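You operate a simulated robot arm through the tools that you are given. There is no shell and no other tool.

The job below is to be done with a simulated two-armed robot. You get a single attempt, and the scene is never put back.

Task
Clamp the pink-edged disc in the buffer slide, buff it until the green lamp lights, then switch off.

The check looks at the end state, three seconds after you hand in, the way a careful person would. Anything else that was tipped, shoved, dropped, spilled or broken makes it a failure.

Robot
Two 7-joint arms with two-finger parallel grippers on one trunk that stands fixed in place. Base frame: the origin is at the foot of the trunk, x ahead of it, y to its left, z up; the work surface is at about z = 850. Units: mm, rad, N and s.
The left shoulder is at [70, 134, 1201], the right one opposite. With the tool pointing down near the work surface each hand reaches from about 100 to 640 mm from the base axis, measured 20 degrees to its own side. Payload 1.57 kg a hand.
Tool frame (each hand has its own): the origin (TCP) lies between the finger pads and is the grasp point; the fingertips stand 30 mm ahead of it; z points along the fingers, y is the line along which they close. Largest opening 80 mm; finger width 17, thickness 12; the body of the gripper, 40 by 82 mm, starts 80 mm behind the TCP.
Orientation is told as [roll, pitch, yaw] about the base's x, y, z axes, in that order, counted from this pose: with the fingers straight down and closing along the base's y, the tool's x points along the base's -x, its y along +y and its z along -z.

Tools
- The arms move only by the tool step_arm. It takes "left_moves", "right_moves" or both (then of equal length, played together; a hand with none holds still); each is a list that holds one entry, the list of rows, each a list of 7 numbers: the turn, a rotation vector about the base's x, y, z in rad, then the shift along the base's x, y, z in mm, then the opening, from 0 (shut) to 1 (fully open). In form: [[[ax, ay, az, dx, dy, dz, gripper], ...]]. A call has 1 to 20 rows; each row shifts and turns the commanded pose from where the row before left it. Each row takes 0.2 s and may step no farther than 50 mm and 0.15 rad from the row before; otherwise, or with a gripper value out of range, the whole call is refused. Where a pose cannot be reached the arm comes as near as it can. A force on the tool above 40 N (or 10 N above the force at the start of the call, whichever is more), or a blocked arm, ends the call early, and 0.2 s more pass. The fingers move at their own pace (about 153 mm/s each) and stop on an object; they squeeze with about 39 N. The grip force told is the motor's: it shows also when the fingers shut on nothing. Time passes only in rows, and 0.2 s behind the last, so rows that do not move let the fingers close. The reply holds the time, the measured pose of the TCP, the force on the tool along the base axes, the opening and the grip force, in the units named above and with some noise, with the torque about the TCP (base axes, N m) and any sound that the robot's microphone picked up.
- Cameras (640 x 400 px; columns grow to the right, rows downward): "scene" is now at [128.6, 31.5, 1424.2]; the picture's right is [0.37, -0.93, 0.00], its down [-0.59, -0.24, -0.77] and it looks along [0.72, 0.29, -0.64] (base axes); focal length 329 px, centre (320, 200). "left" rides on the left gripper at [72, 7, -122] in its tool frame; the picture's right is [-0.09, 1.00, 0.00], its down [-0.84, -0.08, -0.54] and it looks along [-0.54, -0.05, 0.84] (tool axes); focal length 238 px, centre (320, 200). "right" rides on the right gripper at [72, -7, -122] in its tool frame; the picture's right is [0.09, 1.00, 0.00], its down [-0.84, 0.08, -0.54] and it looks along [-0.54, 0.05, 0.84] (tool axes); focal length 238 px, centre (320, 200). There is no depth. A picture from a camera that has moved, and an enlarged one, comes with that camera's place and axes in the base frame and with its lens.
- camera(camera): a new picture of that camera. The clock stands still meanwhile.
- lift_body(by): slides the trunk up (or, below 0, down) by that many mm; the arms and the scene camera ride with it, the base frame stays. It gives what a move gives, with no picture.
- turn_head(pan, tilt): turns the head with the scene camera to pan (to the left, within 1.501 rad either way) and tilt (down, from -0.506 to 1.204), counted from straight ahead of the robot. It gives what a move gives.
- inspect(camera, box): a new picture of the part [left, top, right, bottom] of that camera's present view, enlarged. The clock stands still meanwhile.
- finish_job(): hands the job in; it is judged then, once.

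Nothing tells you positions but the pictures and the camera data. Unless the task says otherwise, let go and move clear before handing in.

The tools are called as a command line: name --argument value ..., lists and objects as JSON in quotes. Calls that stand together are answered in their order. step_arm: Moves the arms, as the interface text tells. Its arguments: {"type":"object","properties":{"left_moves":{"type":"array"},"right_moves":{"type":"array"}},"required":[]} The other tools are called the same way: lift_body (by) moves the trunk up or down; turn_head (pan, tilt) turns the head that bears the scene camera; camera (camera) takes a picture; inspect (camera, box) takes an enlarged picture of a part of a camera's view; finish_job () hands the job in.

At the start:

```text
time: 0.0
left_position: [362.4, 400.3, 1216.2]
left_tcp_rot: [-0.001, 0.0, -0.001]
left_wrist_force: [0.5, 0.6, -0.2]
left_moment: [-0.02, 0.05, 0.0]
left_opening: 80.1
left_gripper_force: 0.2
right_position: [430.4, 44.5, 1209.1]
right_tcp_rot: [0.0, 0.002, 0.0]
right_wrist_force: [-0.3, 0.2, -0.5]
right_moment: [-0.02, 0.0, -0.02]
right_opening: 80.0
right_gripper_force: 0.1
trunk travel left (down, up): [-775.0, 165.0]
head pan, tilt (commanded): [0.379, 0.691]
```

scene: 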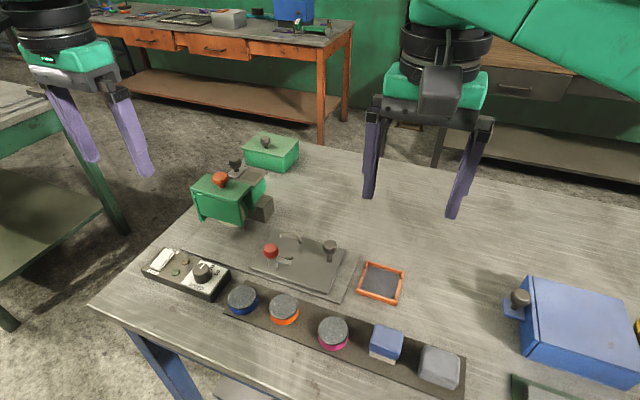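
right: 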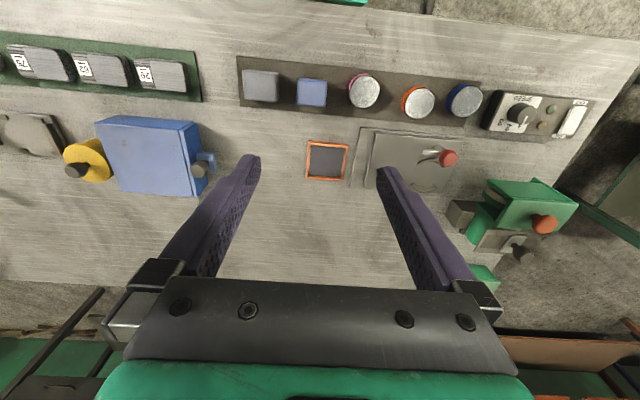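
left: 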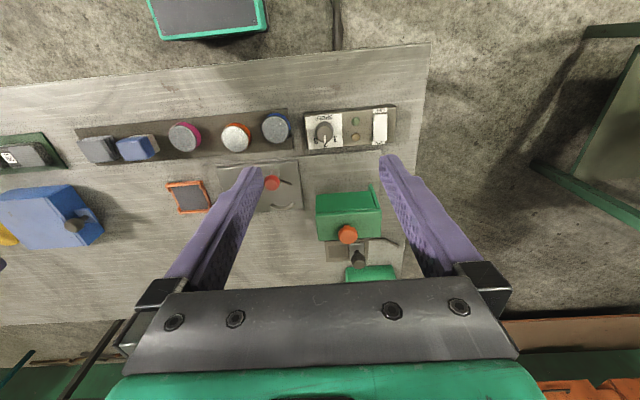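

I see a bench with a rail of discs (blue, orange and pink-edged) and cubes, a grey plate with a red-knobbed lever (perhaps the slide), a green machine and a control panel. First I take enlarged pictures to learn what each part is.

inspect --camera "scene" --box '[130, 120, 350, 310]'

inspect --camera "scene" --box '[220, 220, 480, 400]'

inspect --camera "right" --box '[340, 70, 600, 290]'

inspect --camera "left" --box '[160, 90, 430, 300]'

inspect --camera "scene" --box '[480, 250, 640, 400]'

```text
2.11 times, centred on (240, 215) of scene
camera zoom: at [128.6, 31.5, 1424.2], right [0.37, -0.93, 0.0], down [-0.59, -0.24, -0.77], along [0.72, 0.29, -0.64], focal length 694 px, centre (488, 168)
```

zoom: 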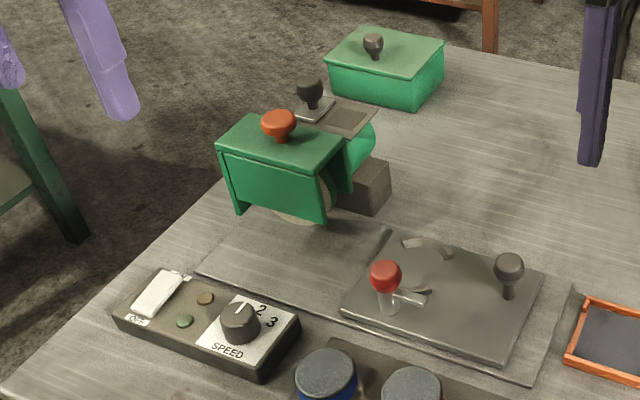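

```text
2.22 times, centred on (350, 310) of scene
camera zoom: at [128.6, 31.5, 1424.2], right [0.37, -0.93, 0.0], down [-0.59, -0.24, -0.77], along [0.72, 0.29, -0.64], focal length 732 px, centre (253, -44)
```

zoom: 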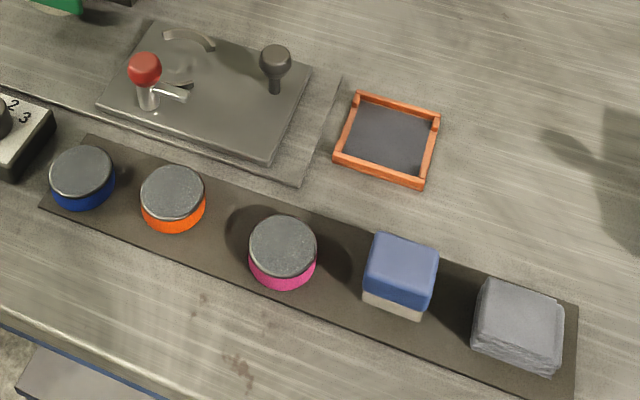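

```text
1.82 times, centred on (470, 180) of right
camera zoom: at [358.3, 37.6, 1329.6], right [-0.09, 1.0, 0.0], down [0.84, 0.08, 0.54], along [0.54, 0.05, -0.84], focal length 433 px, centre (47, 236)
```

zoom: 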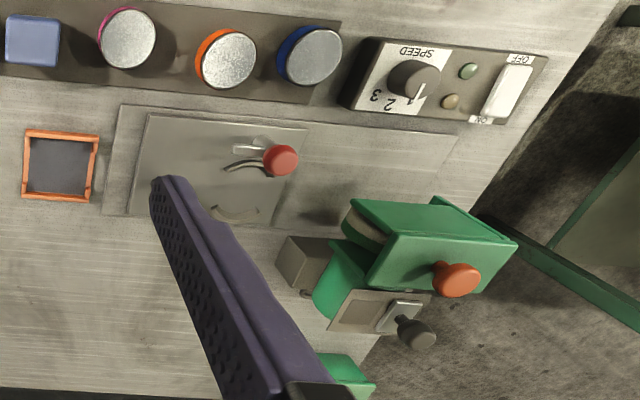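

```text
1.90 times, centred on (295, 195) of left
camera zoom: at [290.5, 406.0, 1337.7], right [0.09, 1.0, 0.0], down [0.84, -0.08, 0.54], along [0.54, -0.05, -0.84], focal length 454 px, centre (368, 210)
```

zoom: 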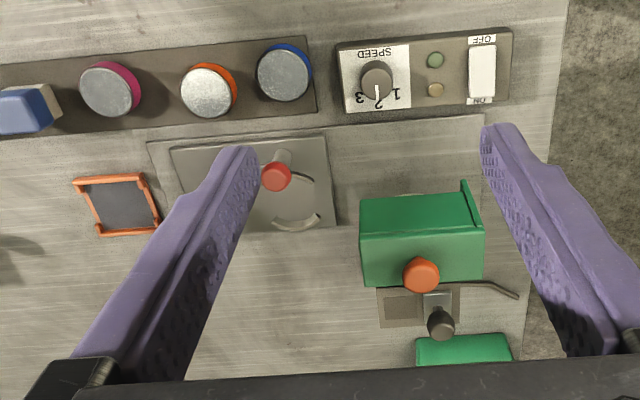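

```text
2.67 times, centred on (560, 325) of scene
camera zoom: at [128.6, 31.5, 1424.2], right [0.37, -0.93, 0.0], down [-0.59, -0.24, -0.77], along [0.72, 0.29, -0.64], focal length 878 px, centre (-320, -133)
```

zoom: 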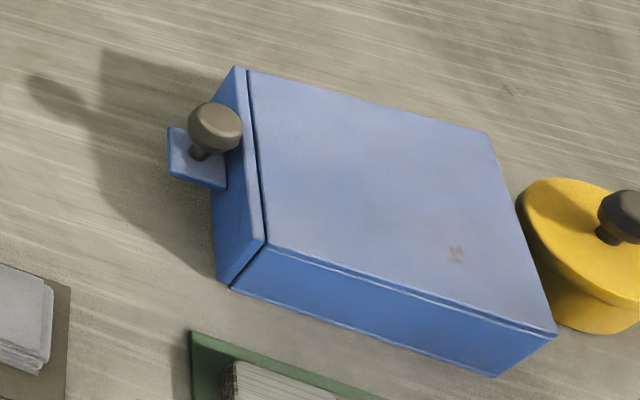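

The green housing on the left has a wheel under it, and a slide with a red-knobbed clamp and a dark handle sits on a rail leading to it; the panel has a SPEED dial, two lamps and an OFF/ON switch. I look over the rest of the bench before moving anything.

turn_head --pan -0.3 --tilt 0.8

camera --camera "scene"

inspect --camera "right" --box '[0, 20, 240, 200]'

turn_head --pan 0.55 --tilt 0.85

camera --camera "scene"

```text
time: 1.1
left_position: [362.0, 401.3, 1215.0]
left_tcp_rot: [-0.001, 0.0, 0.0]
left_wrist_force: [-0.5, 0.1, -0.2]
left_moment: [-0.01, 0.0, 0.02]
left_opening: 79.9
left_gripper_force: 0.1
right_position: [429.2, 45.4, 1208.2]
right_tcp_rot: [-0.002, 0.001, -0.001]
right_wrist_force: [0.4, -0.8, -0.6]
right_moment: [-0.01, 0.0, 0.03]
right_opening: 80.0
right_gripper_force: 0.1
trunk travel left (down, up): [-775.0, 165.0]
head pan, tilt (commanded): [-0.3, 0.799]
```

```text
taken
camera scene: at [126.4, -23.8, 1415.1], right [-0.29, -0.96, 0.0], down [-0.69, 0.21, -0.7], along [0.67, -0.21, -0.72], focal length 329 px, centre (320, 200)
```

scene: 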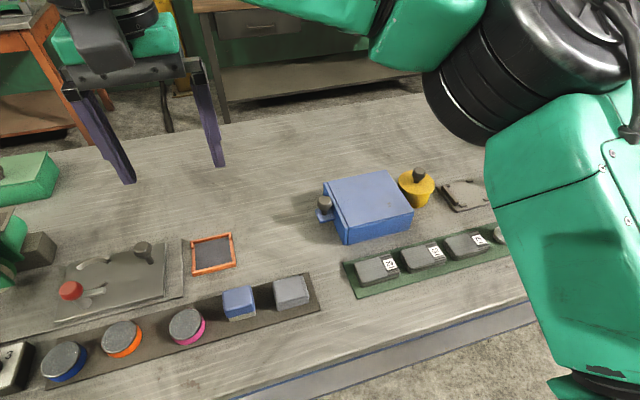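

```text
2.22 times, centred on (120, 110) of right
camera zoom: at [358.2, 37.6, 1329.6], right [-0.09, 1.0, 0.0], down [0.84, 0.08, 0.54], along [0.54, 0.05, -0.84], focal length 530 px, centre (764, 400)
```

zoom: 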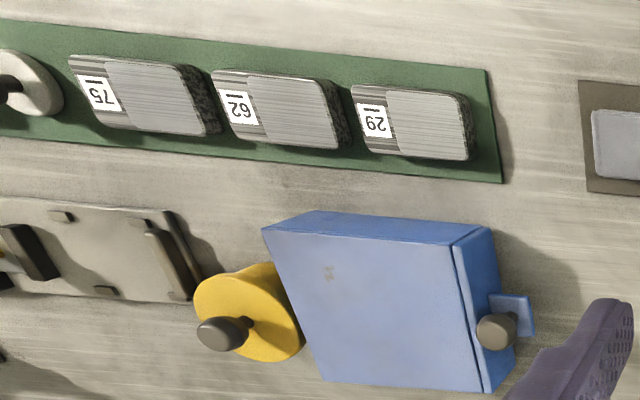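

```text
time: 2.2
left_position: [361.4, 400.5, 1215.6]
left_tcp_rot: [-0.001, 0.0, 0.002]
left_wrist_force: [0.4, 0.5, 0.3]
left_moment: [-0.01, -0.05, -0.01]
left_opening: 80.0
left_gripper_force: 0.1
right_position: [429.4, 44.3, 1209.5]
right_tcp_rot: [-0.001, 0.0, 0.0]
right_wrist_force: [-0.7, -0.1, -0.3]
right_moment: [0.01, -0.02, 0.0]
right_opening: 80.0
right_gripper_force: 0.0
trunk travel left (down, up): [-775.0, 165.0]
head pan, tilt (commanded): [0.55, 0.85]
```

```text
taken
camera scene: at [116.0, 40.7, 1411.1], right [0.52, -0.85, 0.0], down [-0.64, -0.39, -0.66], along [0.56, 0.34, -0.75], focal length 329 px, centre (320, 200)
```

scene: 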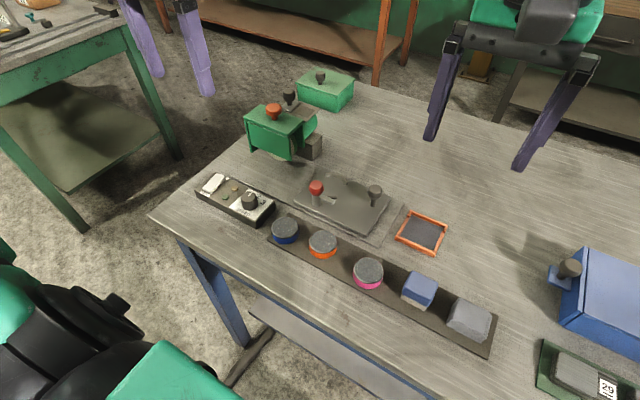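

The pink-edged disc is at about (415, 123). The slide plate spans x 490–615, y 160–345 on a rail along y towards the green housing near y 470. I bring the left hand's camera nearer to study the buffer and the clamp.

step_arm --left_moves '[[[0, 0, 0, 20, 0, -40, 1], [0, 0, 0, 20, 0, -40, 1], [0, 0, 0, 10, 0, -40, 1]]]'

camera --camera "left"

inspect --camera "scene" --box '[180, 60, 420, 250]'

```text
time: 3.0
left_position: [414.1, 403.0, 1097.2]
left_tcp_rot: [-0.002, -0.002, -0.001]
left_wrist_force: [0.3, -0.3, -0.3]
left_moment: [0.01, -0.02, 0.03]
left_opening: 79.8
left_gripper_force: 0.1
right_position: [430.7, 45.2, 1208.9]
right_tcp_rot: [0.0, -0.001, -0.001]
right_wrist_force: [0.3, -0.2, 0.9]
right_moment: [-0.01, 0.02, 0.0]
right_opening: 80.3
right_gripper_force: 0.0
trunk travel left (down, up): [-775.0, 165.0]
head pan, tilt (commanded): [0.55, 0.85]
```

```text
taken
camera left: at [341.5, 408.4, 1219.1], right [0.09, 1.0, 0.0], down [0.84, -0.08, 0.54], along [0.54, -0.05, -0.84], focal length 238 px, centre (320, 200)
```

left: 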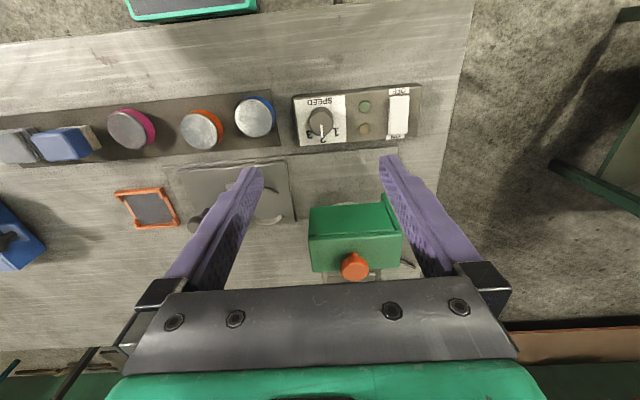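

```text
2.11 times, centred on (300, 155) of scene
camera zoom: at [116.5, 41.3, 1411.1], right [0.52, -0.85, 0.0], down [-0.64, -0.39, -0.66], along [0.56, 0.34, -0.75], focal length 694 px, centre (362, 295)
```

zoom: 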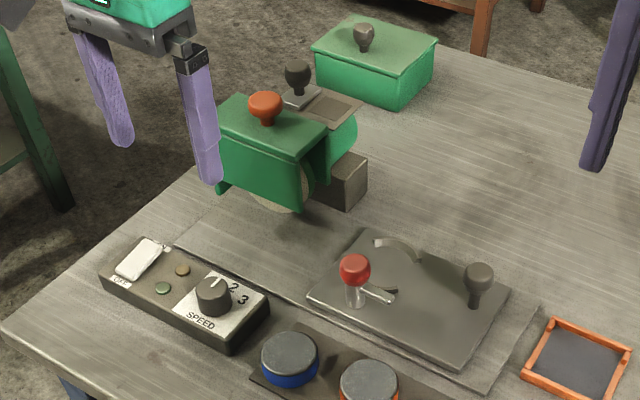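

The fingers hide part of the slide, so I enlarge what is visible and then move the hand over to look at the clamp between the fingers.

step_arm --left_moves '[[[0, 0, 0, -10, -40, -30, 1], [0, 0, 0, -10, -40, -30, 1], [0, 0, 0, -10, -40, -20, 1]]]'

camera --camera "left"

inspect --camera "left" --box '[220, 60, 440, 220]'

```text
refused: row 1 steps farther than a row can; nothing moved
```

```text
taken
camera left: at [341.5, 408.4, 1219.1], right [0.09, 1.0, 0.0], down [0.84, -0.08, 0.54], along [0.54, -0.05, -0.84], focal length 238 px, centre (320, 200)
```

left: 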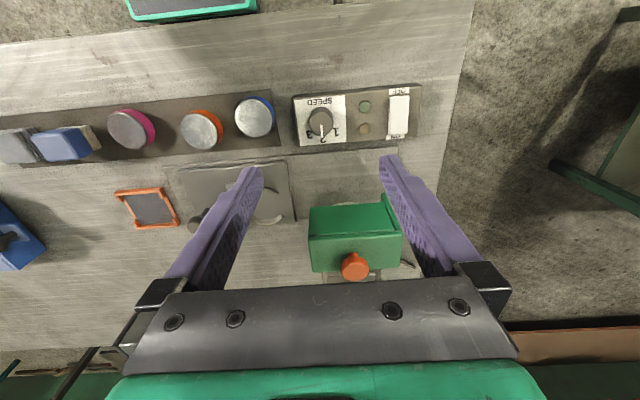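

```text
2.50 times, centred on (330, 140) of left
camera zoom: at [341.5, 408.4, 1219.1], right [0.09, 1.0, 0.0], down [0.84, -0.08, 0.54], along [0.54, -0.05, -0.84], focal length 596 px, centre (295, 350)
```

zoom: 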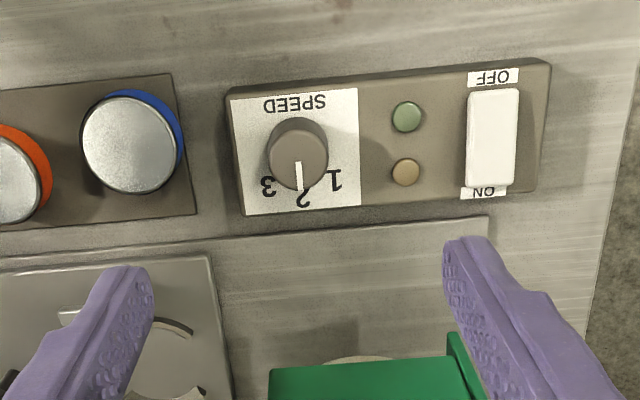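

The dial points at 2, both lamps are dark, and the switch has OFF towards the robot and ON on the far side. Next I look at the clamp from above.

step_arm --left_moves '[[[0, 0, 0, -5, -40, -20, 1], [0, 0, 0, -5, -40, -20, 1], [0, 0, 0, -5, -40, -20, 1]]]'

inspect --camera "left" --box '[180, 60, 460, 280]'

```text
time: 3.8
left_position: [396.0, 280.2, 1038.4]
left_tcp_rot: [0.0, -0.002, 0.001]
left_wrist_force: [0.5, -0.2, -0.1]
left_moment: [-0.01, 0.02, 0.01]
left_opening: 80.1
left_gripper_force: 0.1
right_position: [430.2, 44.5, 1208.2]
right_tcp_rot: [0.0, -0.001, 0.001]
right_wrist_force: [-0.3, -0.5, 0.0]
right_moment: [-0.02, -0.05, 0.01]
right_opening: 79.9
right_gripper_force: 0.3
trunk travel left (down, up): [-775.0, 165.0]
head pan, tilt (commanded): [0.55, 0.85]
```

```text
1.82 times, centred on (320, 170) of left
camera zoom: at [324.8, 285.2, 1159.6], right [0.09, 1.0, 0.0], down [0.84, -0.08, 0.54], along [0.54, -0.05, -0.84], focal length 433 px, centre (320, 254)
```

zoom: 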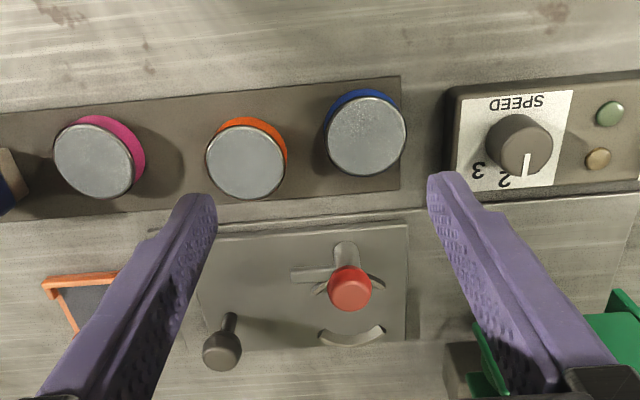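

The clamp shows a red knob on a post with an L-shaped arm, a near arc jaw under it and a far arc jaw. I move the hand forward for a more vertical view.

step_arm --left_moves '[[[0, 0, 0, 45, 0, 10, 1], [0, 0, 0, 45, 0, 10, 1], [0, 0, 0, 20, 0, 20, 1]]]'

inspect --camera "left" --box '[180, 20, 460, 240]'

inspect --camera "left" --box '[260, 80, 400, 190]'

```text
time: 4.6
left_position: [506.8, 282.7, 1076.5]
left_tcp_rot: [0.0, 0.0, 0.0]
left_wrist_force: [-1.0, -0.3, 0.6]
left_moment: [-0.04, -0.03, 0.04]
left_opening: 79.8
left_gripper_force: 0.1
right_position: [429.4, 44.2, 1209.8]
right_tcp_rot: [0.0, -0.003, 0.001]
right_wrist_force: [0.6, 0.2, 1.1]
right_moment: [-0.01, 0.0, -0.01]
right_opening: 80.2
right_gripper_force: 0.0
trunk travel left (down, up): [-775.0, 165.0]
head pan, tilt (commanded): [0.55, 0.85]
```

```text
1.82 times, centred on (320, 130) of left
camera zoom: at [435.5, 288.7, 1198.0], right [0.09, 1.0, 0.0], down [0.84, -0.08, 0.54], along [0.54, -0.05, -0.84], focal length 433 px, centre (320, 327)
```

zoom: 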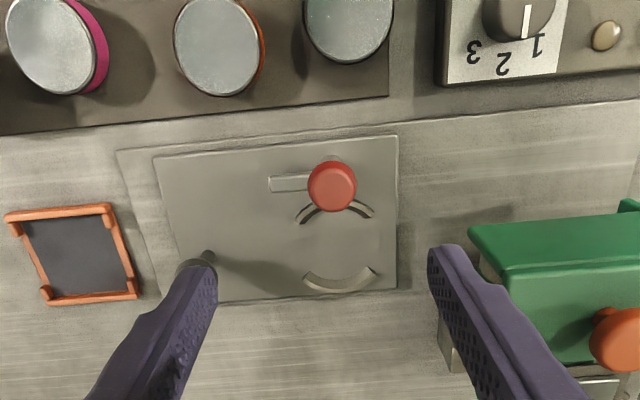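

```text
3.64 times, centred on (330, 135) of left
camera zoom: at [435.5, 288.7, 1198.0], right [0.09, 1.0, 0.0], down [0.84, -0.08, 0.54], along [0.54, -0.05, -0.84], focal length 867 px, centre (284, 436)
```

zoom: 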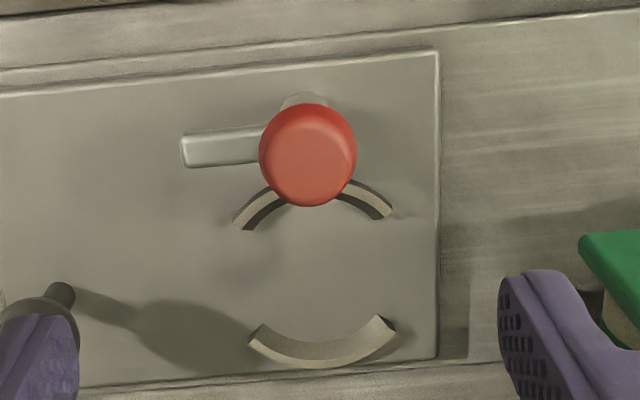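

The two arcs form a round seat centred near (572, 288), and the red knob carries a bar that may be a swing clamp. I turn the left hand 90° so its camera looks along +y at the wheel and housing.

step_arm --left_moves '[[[0, 0, 0.15, 2, -12, 0, 1], [0, 0, 0.15, 2, -12, 0, 1], [0, 0, 0.15, 2, -12, 0, 1], [0, 0, 0.15, 2, -12, 0, 1], [0, 0, 0.15, 2, -12, 0, 1], [0, 0, 0.15, 2, -12, 0, 1], [0, 0, 0.15, 2, -12, 0, 1], [0, 0, 0.15, 2, -12, 0, 1], [0, 0, 0.15, 0, 0, 0, 1], [0, 0, 0.15, 0, 0, 0, 1], [0.15, 0, 0, 0, 0, 0, 1], [0.15, 0, 0, 0, 0, 0, 1], [0.15, 0, 0, 0, 0, 0, 1]]]'

camera --camera "left"

```text
time: 7.2
left_position: [515.8, 195.3, 1076.3]
left_tcp_rot: [0.013, -0.276, 1.518]
left_wrist_force: [0.9, 0.3, -0.3]
left_moment: [-0.05, 0.0, 0.01]
left_opening: 80.0
left_gripper_force: 0.1
left hand out of reach, approached as far as the arm can: row 12, 13
right_position: [425.0, 44.7, 1205.4]
right_tcp_rot: [-0.013, 0.014, 0.017]
right_wrist_force: [-7.0, -9.0, 1.0]
right_moment: [0.62, -0.42, 0.24]
right_opening: 71.9
right_gripper_force: 0.1
trunk travel left (down, up): [-775.0, 165.0]
head pan, tilt (commanded): [0.55, 0.85]
stopped in row 13 (right hand): the force on the tool passed its limit at 62 N (the readings are from after the stop); the commanded pose is now the measured one
```

```text
taken
camera left: at [506.1, 91.8, 1175.5], right [-0.99, 0.14, 0.04], down [0.12, 0.65, 0.75], along [0.08, 0.75, -0.66], focal length 238 px, centre (320, 200)
```

left: 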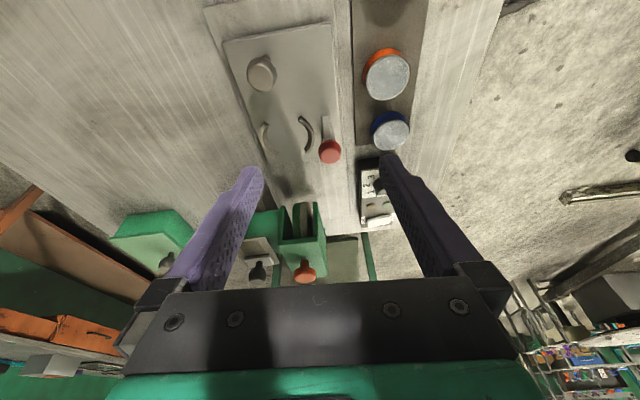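

The tilted left hand bumped the right hand (nothing on the bench was touched). I move the right hand well clear to its own side.

step_arm --right_moves '[[[0, 0, 0, -5, -35, 5, 1], [0, 0, 0, -10, -45, 5, 1], [0, 0, 0, -10, -45, 0, 1], [0, 0, 0, -10, -45, 0, 1], [0, 0, 0, -10, -45, 0, 1]]]'

inspect --camera "left" --box '[200, 20, 430, 300]'

inspect --camera "left" --box '[240, 160, 400, 290]'

inspect --camera "left" --box '[220, 30, 400, 190]'

```text
time: 8.4
left_position: [514.6, 191.0, 1078.3]
left_tcp_rot: [0.014, -0.281, 1.513]
left_wrist_force: [-0.4, -0.1, 1.0]
left_moment: [0.01, 0.0, 0.01]
left_opening: 80.2
left_gripper_force: 0.0
right_position: [376.1, -171.8, 1217.8]
right_tcp_rot: [-0.009, 0.013, 0.021]
right_wrist_force: [-0.7, -0.1, -0.7]
right_moment: [0.01, 0.02, -0.02]
right_opening: 79.8
right_gripper_force: 0.1
trunk travel left (down, up): [-775.0, 165.0]
head pan, tilt (commanded): [0.55, 0.85]
```

```text
1.43 times, centred on (315, 160) of left
camera zoom: at [504.6, 88.0, 1176.1], right [-0.99, 0.14, 0.04], down [0.12, 0.65, 0.75], along [0.08, 0.75, -0.66], focal length 340 px, centre (327, 257)
```

zoom: 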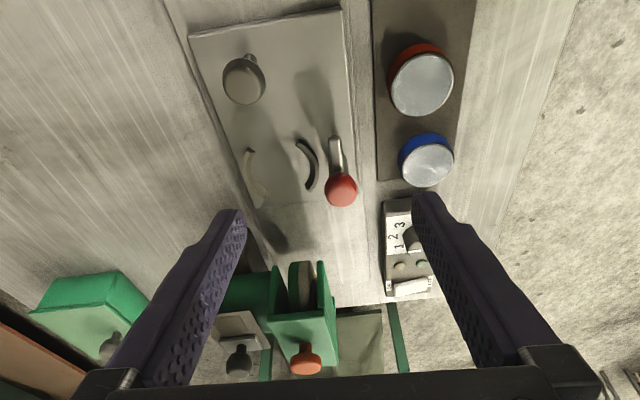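

```text
3.08 times, centred on (320, 225) of left
camera zoom: at [504.6, 88.0, 1176.1], right [-0.99, 0.14, 0.04], down [0.12, 0.65, 0.75], along [0.08, 0.75, -0.66], focal length 733 px, centre (320, 123)
```

zoom: 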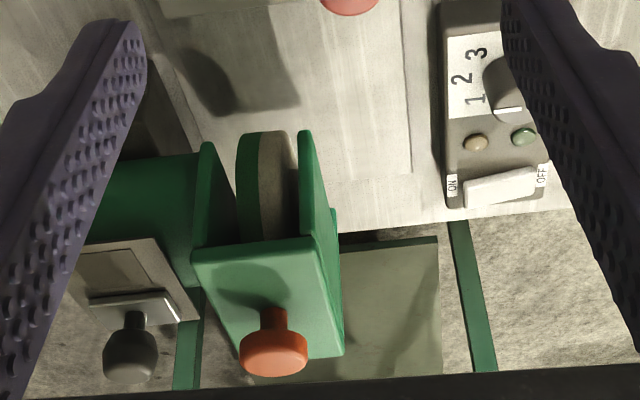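

```text
2.50 times, centred on (310, 110) of left
camera zoom: at [504.6, 88.0, 1176.1], right [-0.99, 0.14, 0.04], down [0.12, 0.65, 0.75], along [0.08, 0.75, -0.66], focal length 596 px, centre (345, 425)
```

zoom: 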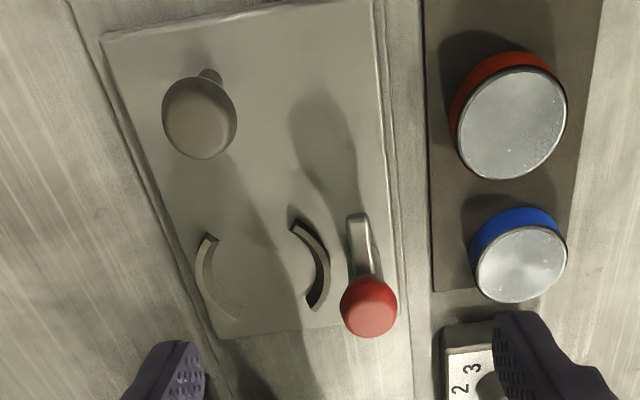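

The wheel is at about x 570, y 430–480, with its axis along x, open to the −y side under the green hood with the orange knob. I bring the camera closer to it.

step_arm --left_moves '[[[0, 0, 0, 10, 30, -15, 1], [0, 0, 0, 10, 30, -15, 1], [0, 0, 0, 10, 30, -15, 1]]]'

camera --camera "left"

inspect --camera "left" --box '[230, 100, 420, 280]'

```text
time: 9.2
left_position: [545.5, 284.3, 1033.2]
left_tcp_rot: [0.013, -0.278, 1.512]
left_wrist_force: [-0.2, 0.0, -0.3]
left_moment: [0.0, -0.01, 0.03]
left_opening: 79.8
left_gripper_force: 0.1
right_position: [378.1, -168.8, 1217.5]
right_tcp_rot: [-0.013, 0.015, 0.02]
right_wrist_force: [-0.2, 0.0, -0.8]
right_moment: [-0.01, 0.0, -0.01]
right_opening: 80.0
right_gripper_force: 0.1
trunk travel left (down, up): [-775.0, 165.0]
head pan, tilt (commanded): [0.55, 0.85]
```

```text
taken
camera left: at [534.6, 182.3, 1130.7], right [-0.99, 0.14, 0.04], down [0.12, 0.65, 0.75], along [0.08, 0.75, -0.66], focal length 238 px, centre (320, 200)
```

left: 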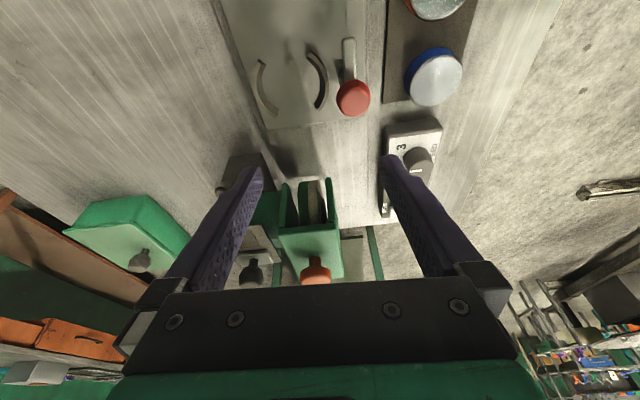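

```text
2.22 times, centred on (325, 190) of left
camera zoom: at [534.6, 182.3, 1130.7], right [-0.99, 0.14, 0.04], down [0.12, 0.65, 0.75], along [0.08, 0.75, -0.66], focal length 530 px, centre (309, 222)
```

zoom: 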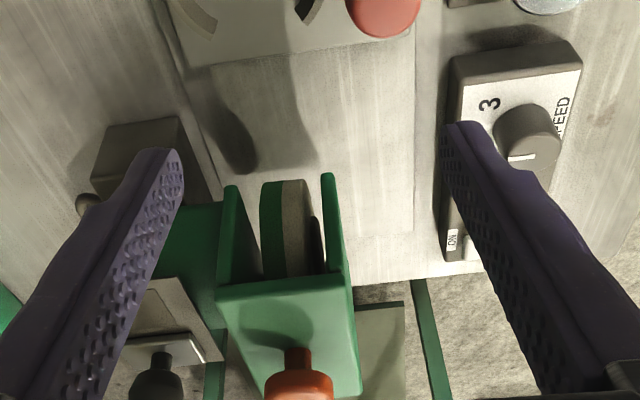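

I enlarge the wheel itself, since it seems to have a green half and a grey half.

inspect --camera "left" --box '[270, 160, 360, 240]'

inspect --camera "left" --box '[220, 140, 300, 290]'

inspect --camera "left" --box '[240, 20, 380, 130]'

inspect --camera "scene" --box '[230, 80, 340, 170]'

```text
5.00 times, centred on (315, 200) of left
camera zoom: at [534.6, 182.3, 1130.7], right [-0.99, 0.14, 0.04], down [0.12, 0.65, 0.75], along [0.08, 0.75, -0.66], focal length 1192 px, centre (345, 200)
```

zoom: 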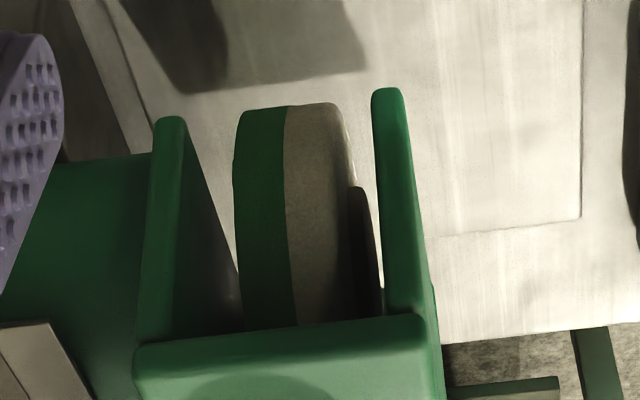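

```text
2.67 times, centred on (260, 215) of left
camera zoom: at [534.6, 182.3, 1130.7], right [-0.99, 0.14, 0.04], down [0.12, 0.65, 0.75], along [0.08, 0.75, -0.66], focal length 636 px, centre (480, 160)
```

zoom: 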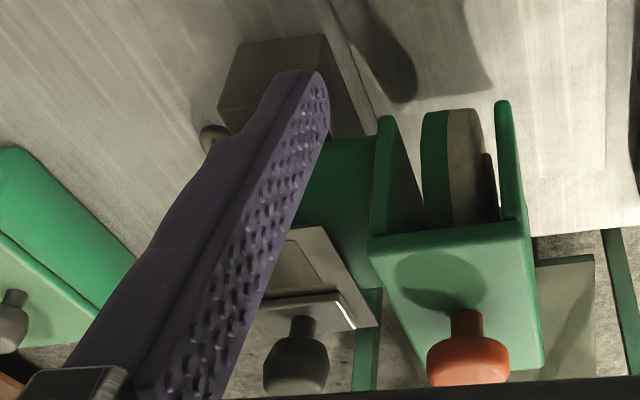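

```text
3.64 times, centred on (310, 75) of left
camera zoom: at [534.6, 182.3, 1130.7], right [-0.99, 0.14, 0.04], down [0.12, 0.65, 0.75], along [0.08, 0.75, -0.66], focal length 867 px, centre (356, 654)
```

zoom: 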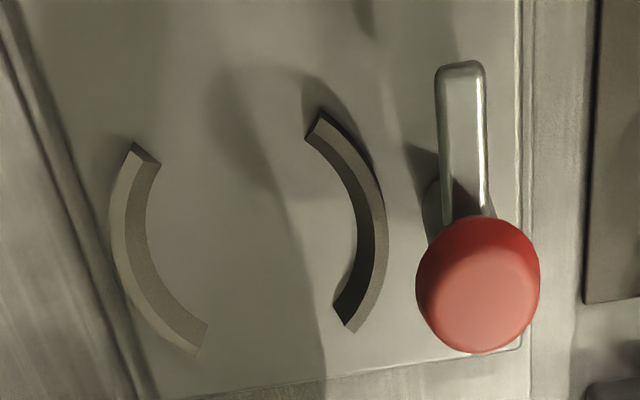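

```text
4.44 times, centred on (285, 125) of scene
camera zoom: at [116.7, 41.9, 1411.0], right [0.52, -0.85, 0.0], down [-0.64, -0.39, -0.66], along [0.56, 0.34, -0.75], focal length 1464 px, centre (476, 533)
```

zoom: 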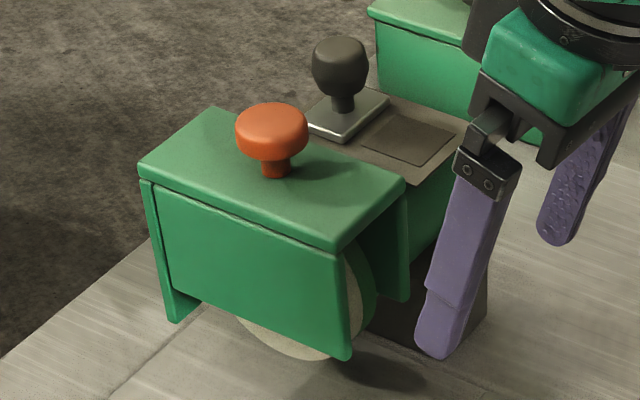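

The wheel hangs at x 557–586 with its lowest point near z 896, y ≈ 430. The red clamp post is at (510, 290) with a bar pointing to −y, so a quarter turn would swing the bar over the seat; the slide handle is at (569, 182, 915). I straighten the left hand and go above the pink disc.

step_arm --left_moves '[[[-0.139, 0.008, 0, 0, 0, 20, 1], [-0.139, 0.008, 0, 0, 0, 20, 1], [0, 0, -0.1375, -11.8, -14.6, -3, 1], [0, 0, -0.1375, -11.8, -14.6, -3, 1], [0, 0, -0.1375, -11.8, -14.6, -3, 1], [0, 0, -0.1375, -11.8, -14.6, -3, 1], [0, 0, -0.1375, -11.8, -14.6, -3, 1], [0, 0, -0.1375, -11.8, -14.6, -3, 1], [0, 0, -0.1375, -11.8, -14.6, -3, 1], [0, 0, -0.1375, -11.8, -14.6, -3, 1], [0, 0, -0.1375, -11.8, -14.6, -3, 1], [0, 0, -0.1375, -11.8, -14.6, -3, 1], [0, 0, -0.1375, -11.8, -14.6, -3, 1]]]'

camera --camera "left"

camera --camera "scene"

```text
time: 12.1
left_position: [415.0, 122.8, 1039.9]
left_tcp_rot: [0.015, 0.001, 0.001]
left_wrist_force: [-0.3, -0.2, -0.8]
left_moment: [0.03, 0.0, 0.02]
left_opening: 79.9
left_gripper_force: 0.0
right_position: [377.0, -170.6, 1217.9]
right_tcp_rot: [-0.011, 0.011, 0.019]
right_wrist_force: [-0.7, -0.4, -0.6]
right_moment: [0.01, 0.02, -0.02]
right_opening: 80.0
right_gripper_force: 0.2
trunk travel left (down, up): [-775.0, 165.0]
head pan, tilt (commanded): [0.55, 0.85]
```

```text
taken
camera left: at [344.0, 126.7, 1161.9], right [0.09, 1.0, 0.01], down [0.84, -0.09, 0.54], along [0.54, -0.04, -0.84], focal length 238 px, centre (320, 200)
```

left: 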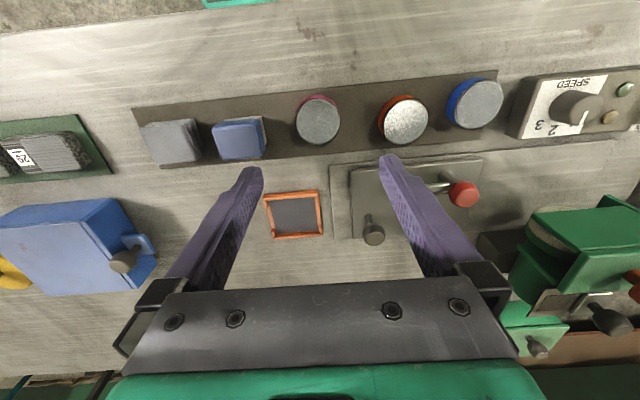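

```text
taken
camera scene: at [115.7, 39.9, 1411.1], right [0.52, -0.85, 0.0], down [-0.64, -0.39, -0.66], along [0.56, 0.35, -0.75], focal length 329 px, centre (320, 200)
```

scene: 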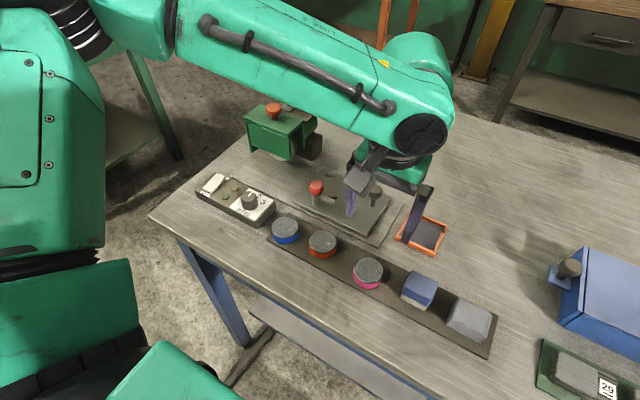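

The left hand is above the strip with the pink disc ahead in view. I enlarge the disc to fix its centre and height.

inspect --camera "left" --box '[270, 80, 370, 160]'

inspect --camera "scene" --box '[320, 230, 420, 310]'

```text
5.00 times, centred on (320, 120) of left
camera zoom: at [344.0, 126.7, 1161.9], right [0.09, 1.0, 0.01], down [0.84, -0.09, 0.54], along [0.54, -0.04, -0.84], focal length 1192 px, centre (320, 600)
```

zoom: 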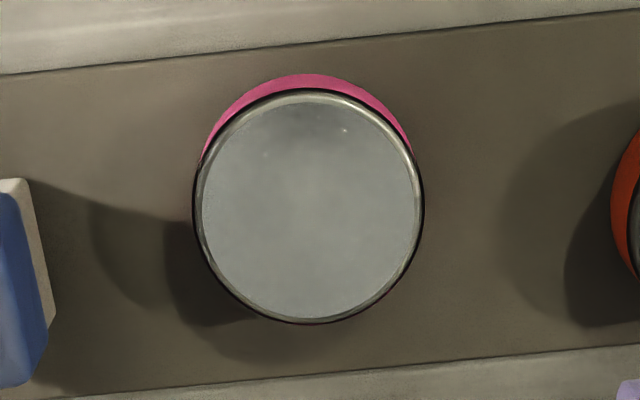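

```text
5.00 times, centred on (370, 270) of scene
camera zoom: at [115.7, 39.9, 1411.1], right [0.52, -0.85, 0.0], down [-0.64, -0.39, -0.66], along [0.56, 0.35, -0.75], focal length 1647 px, centre (70, -150)
```

zoom: 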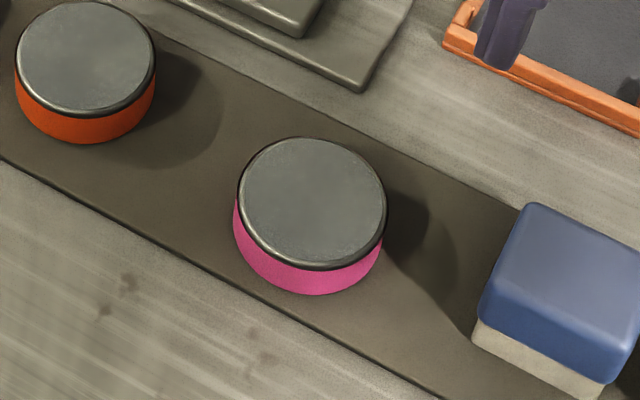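

The disc's top centre is at about (418.5, 121.5, 870), diameter about 55 mm. I part-close the gripper to clear its neighbours, level the hand and go down to just above it.

step_arm --left_moves '[[[-0.015, 0, 0, 3.5, -1.3, -40, 0.88], [0, 0, 0, 0, 0, -40, 0.88], [0, 0, 0, 0, 0, -30, 0.88]]]'

camera --camera "left"

inspect --camera "scene" --box '[300, 200, 460, 320]'

```text
time: 12.8
left_position: [420.3, 122.6, 929.2]
left_tcp_rot: [-0.002, 0.001, 0.0]
left_wrist_force: [0.3, 0.2, -0.2]
left_moment: [-0.01, 0.03, 0.0]
left_opening: 70.4
left_gripper_force: 0.0
right_position: [378.5, -169.1, 1217.3]
right_tcp_rot: [-0.011, 0.015, 0.018]
right_wrist_force: [-0.4, -0.4, -0.6]
right_moment: [-0.01, -0.01, -0.01]
right_opening: 80.1
right_gripper_force: 0.1
trunk travel left (down, up): [-775.0, 165.0]
head pan, tilt (commanded): [0.55, 0.85]
```

```text
taken
camera left: at [348.8, 127.8, 1050.8], right [0.09, 1.0, 0.0], down [0.84, -0.08, 0.54], along [0.54, -0.05, -0.84], focal length 238 px, centre (320, 200)
```

left: 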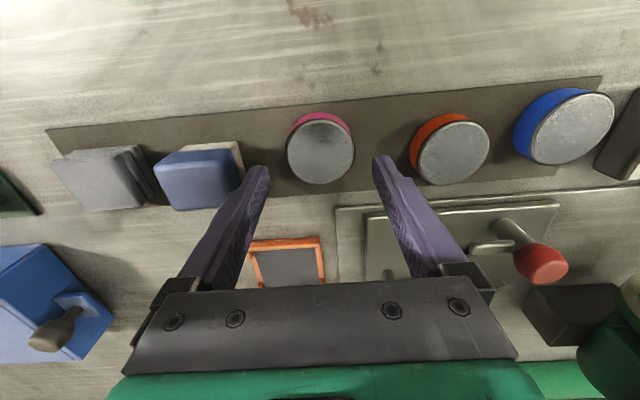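

```text
3.33 times, centred on (380, 260) of scene
camera zoom: at [116.4, 41.1, 1411.1], right [0.52, -0.85, 0.0], down [-0.64, -0.39, -0.66], along [0.56, 0.34, -0.75], focal length 1098 px, centre (120, 0)
```

zoom: 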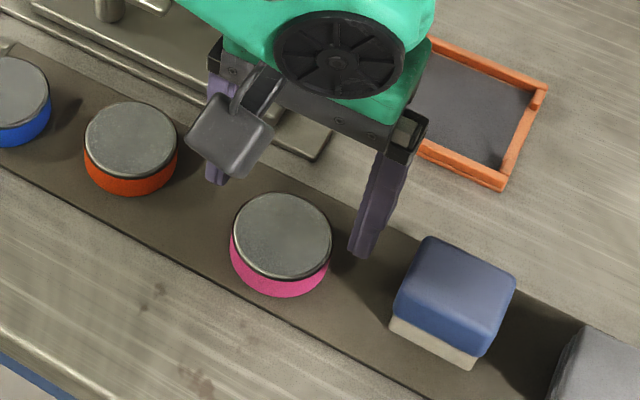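

The disc lies centred between the fingers. I lower to the strip, close on the disc and wait for the grip.

step_arm --left_moves '[[[0, 0, 0, -3, -1, -20, 0.88], [0, 0, 0, 0, 0, -20, 0.88], [0, 0, 0, 0, 0, 0, 0.88]]]'

camera --camera "left"

inspect --camera "scene" --box '[300, 200, 460, 320]'

```text
time: 13.7
left_position: [418.0, 120.8, 890.4]
left_tcp_rot: [-0.002, 0.0, 0.0]
left_wrist_force: [0.1, -0.3, -0.5]
left_moment: [0.0, 0.02, 0.02]
left_opening: 70.3
left_gripper_force: 0.0
right_position: [378.6, -169.9, 1216.9]
right_tcp_rot: [-0.012, 0.011, 0.019]
right_wrist_force: [-0.4, -0.6, 1.0]
right_moment: [-0.03, -0.03, -0.02]
right_opening: 79.9
right_gripper_force: 0.1
trunk travel left (down, up): [-775.0, 165.0]
head pan, tilt (commanded): [0.55, 0.85]
```

```text
taken
camera left: at [345.9, 126.3, 1012.7], right [0.09, 1.0, 0.0], down [0.84, -0.08, 0.54], along [0.54, -0.05, -0.84], focal length 238 px, centre (320, 200)
```

left: 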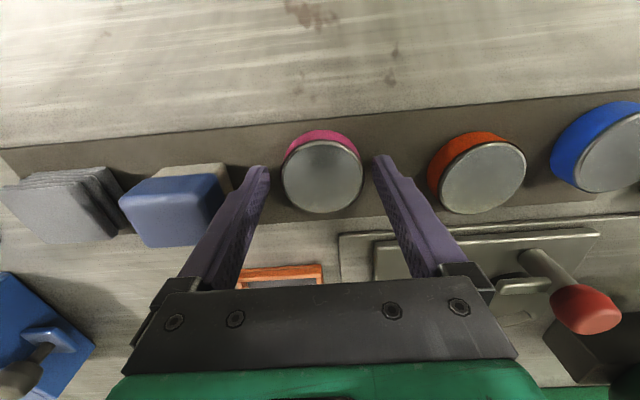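

```text
3.33 times, centred on (380, 260) of scene
camera zoom: at [115.5, 40.4, 1411.2], right [0.52, -0.85, 0.0], down [-0.64, -0.39, -0.66], along [0.56, 0.34, -0.75], focal length 1098 px, centre (120, 0)
```

zoom: 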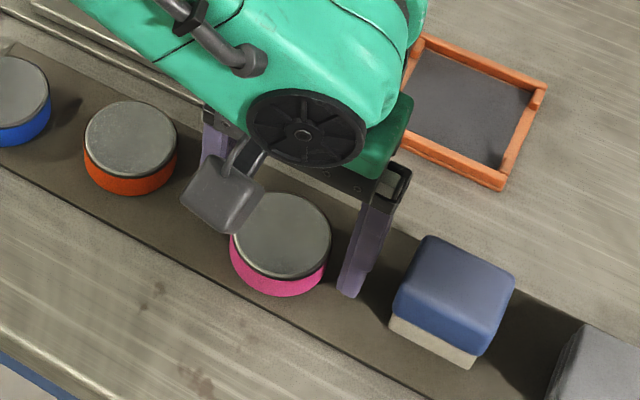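

The hand is centred on the disc with tips at about z 860. I lower 3 mm more and close.

step_arm --left_moves '[[[0, 0, 0, 0, 0, -3, 0.88], [0, 0, 0, 0, 0, 0, 0.5], [0, 0, 0, 0, 0, 0, 0.5], [0, 0, 0, 0, 0, 0, 0.5]]]'

camera --camera "left"

```text
time: 14.7
left_position: [416.5, 120.9, 886.7]
left_tcp_rot: [-0.002, 0.001, 0.002]
left_wrist_force: [0.1, 2.3, 0.4]
left_moment: [0.19, -0.01, -0.01]
left_opening: 53.1
left_gripper_force: 38.5
right_position: [380.0, -169.1, 1217.1]
right_tcp_rot: [-0.012, 0.012, 0.02]
right_wrist_force: [-0.6, 0.1, -0.1]
right_moment: [0.02, -0.01, -0.01]
right_opening: 80.1
right_gripper_force: 0.0
trunk travel left (down, up): [-775.0, 165.0]
head pan, tilt (commanded): [0.55, 0.85]
```

```text
taken
camera left: at [345.8, 126.9, 1009.6], right [0.09, 1.0, 0.0], down [0.84, -0.08, 0.54], along [0.54, -0.05, -0.84], focal length 238 px, centre (320, 200)
```

left: 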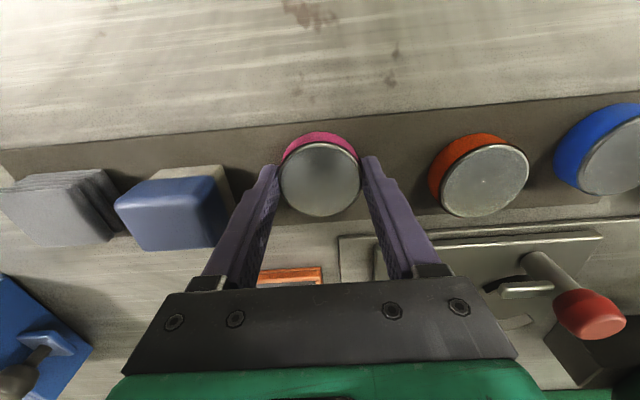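

The disc is gripped at 53 mm with 38 N. I lift it straight up.

step_arm --left_moves '[[[0, 0, 0, 0, 0, 10, 0.5], [0, 0, 0, 0, 0, 30, 0.5], [0, 0, 0, 0, 0, 40, 0.5], [0, 0, 0, 0, 0, 30, 0.5]]]'

camera --camera "left"

inspect --camera "scene" --box '[240, 130, 460, 310]'

```text
time: 15.7
left_position: [415.3, 121.6, 996.5]
left_tcp_rot: [0.0, 0.0, 0.0]
left_wrist_force: [0.1, 0.3, 0.0]
left_moment: [0.0, -0.01, 0.01]
left_opening: 40.2
left_gripper_force: 0.0
right_position: [377.7, -170.0, 1217.8]
right_tcp_rot: [-0.014, 0.013, 0.02]
right_wrist_force: [0.2, 0.7, -0.6]
right_moment: [-0.02, 0.01, 0.01]
right_opening: 80.2
right_gripper_force: 0.0
trunk travel left (down, up): [-775.0, 165.0]
head pan, tilt (commanded): [0.55, 0.85]
```

```text
taken
camera left: at [343.7, 126.7, 1119.1], right [0.09, 1.0, 0.0], down [0.84, -0.08, 0.54], along [0.54, -0.05, -0.84], focal length 238 px, centre (320, 200)
```

left: 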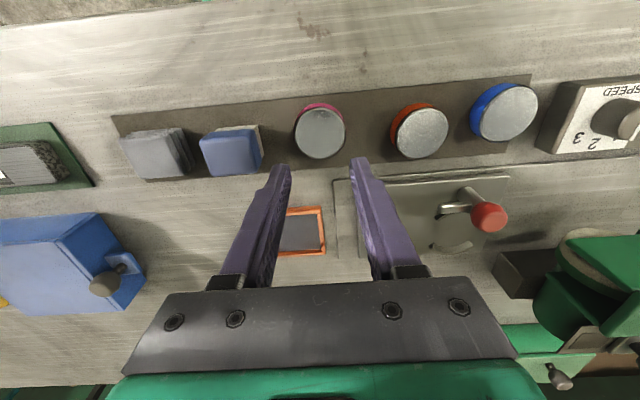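

```text
2.22 times, centred on (350, 220) of scene
camera zoom: at [115.5, 40.4, 1411.1], right [0.52, -0.85, 0.0], down [-0.64, -0.39, -0.66], along [0.56, 0.34, -0.75], focal length 732 px, centre (253, 156)
```

zoom: 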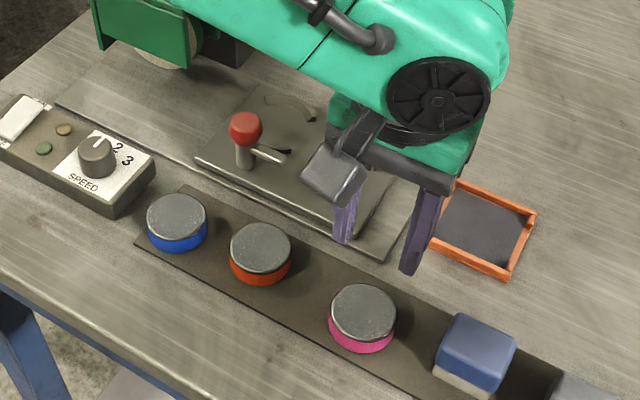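

The disc slipped out and stayed in its place, upright; the opening now reads 40 with no force. I look closely at the disc and at how deep the fingertips reached before trying again.

inspect --camera "left" --box '[270, 80, 370, 180]'

inspect --camera "scene" --box '[340, 240, 400, 300]'

inspect --camera "right" --box '[320, 20, 640, 220]'

```text
4.00 times, centred on (320, 130) of left
camera zoom: at [343.7, 126.7, 1119.1], right [0.09, 1.0, 0.0], down [0.84, -0.08, 0.54], along [0.54, -0.05, -0.84], focal length 953 px, centre (320, 480)
```

zoom: 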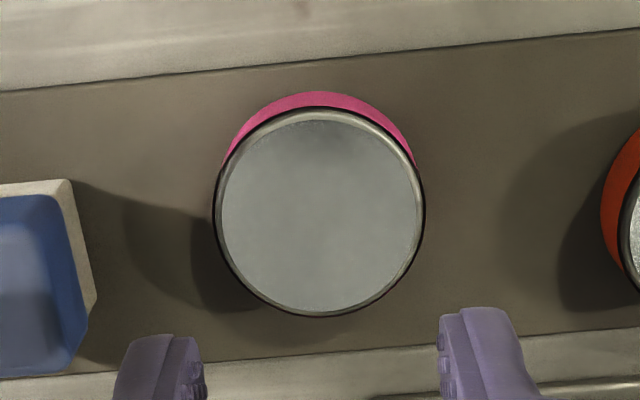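

```text
6.67 times, centred on (370, 270) of scene
camera zoom: at [115.5, 40.4, 1411.1], right [0.52, -0.85, 0.0], down [-0.64, -0.39, -0.66], along [0.56, 0.34, -0.75], focal length 2196 px, centre (-13, -267)
```

zoom: 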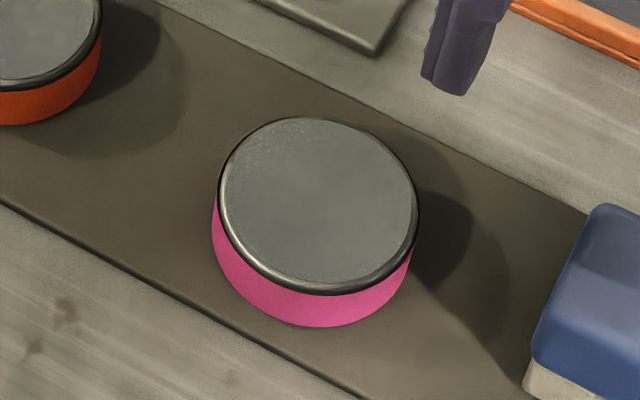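

```text
2.00 times, centred on (480, 120) of right
camera zoom: at [308.0, -176.9, 1339.0], right [-0.11, 0.99, -0.01], down [0.84, 0.1, 0.53], along [0.53, 0.05, -0.85], focal length 477 px, centre (0, 360)
```

zoom: 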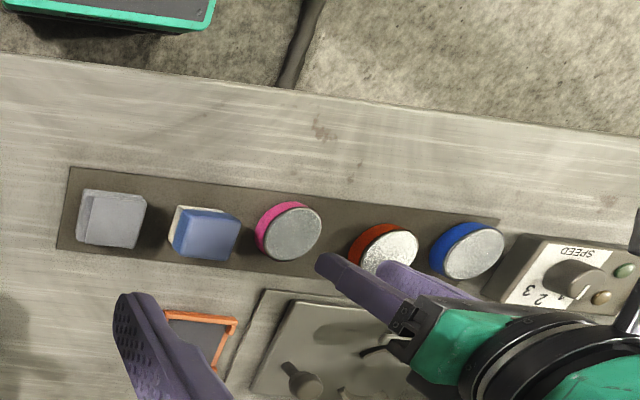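

The disc is only about 17 mm high (top near z 870), so the tips must go down close to the strip. I go back over it at x ≈ 419, open, and descend gently.

step_arm --left_moves '[[[0, 0, 0, 3.5, -1, -10, 0.88], [0, 0, 0, 0, 0, -20, 0.88], [0, 0, 0, 0, 0, -40, 0.88], [0, 0, 0, 0, 0, -30, 0.88], [0, 0, 0, 0, 0, -7, 0.88], [0, 0, 0, 0, 0, -3, 0.88], [0, 0, 0, 0, 0, 0, 0.88]]]'

inspect --camera "left" --box '[220, 100, 420, 240]'

inspect --camera "scene" --box '[330, 210, 430, 310]'

```text
time: 17.2
left_position: [419.0, 120.3, 888.8]
left_tcp_rot: [-0.004, 0.001, 0.001]
left_wrist_force: [0.1, -0.3, 0.1]
left_moment: [0.0, -0.01, 0.01]
left_opening: 70.4
left_gripper_force: 0.1
right_position: [378.5, -170.0, 1217.5]
right_tcp_rot: [-0.013, 0.013, 0.022]
right_wrist_force: [0.6, -0.1, 0.0]
right_moment: [0.02, 0.01, -0.03]
right_opening: 80.1
right_gripper_force: 0.0
trunk travel left (down, up): [-775.0, 165.0]
head pan, tilt (commanded): [0.55, 0.85]
```

```text
2.86 times, centred on (320, 170) of left
camera zoom: at [346.7, 126.4, 1009.7], right [0.09, 1.0, 0.0], down [0.84, -0.08, 0.54], along [0.54, -0.05, -0.84], focal length 681 px, centre (320, 286)
```

zoom: 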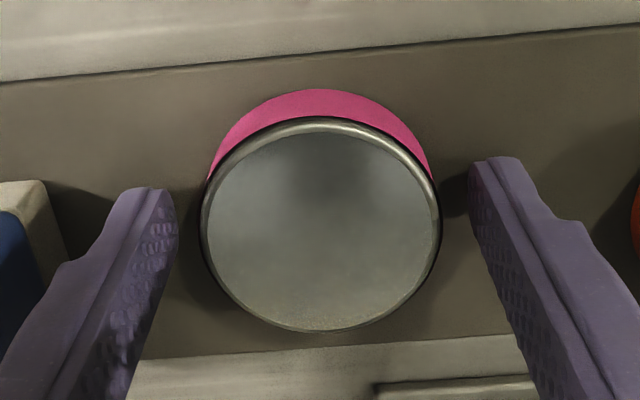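

```text
4.00 times, centred on (380, 260) of scene
camera zoom: at [116.1, 40.7, 1411.1], right [0.52, -0.85, 0.0], down [-0.64, -0.39, -0.66], along [0.56, 0.34, -0.75], focal length 1318 px, centre (80, -40)
```

zoom: 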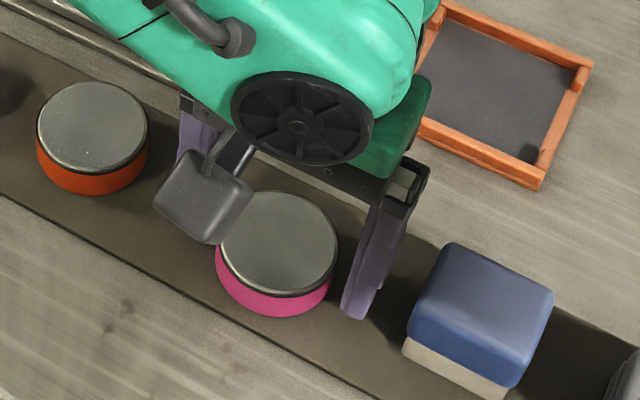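

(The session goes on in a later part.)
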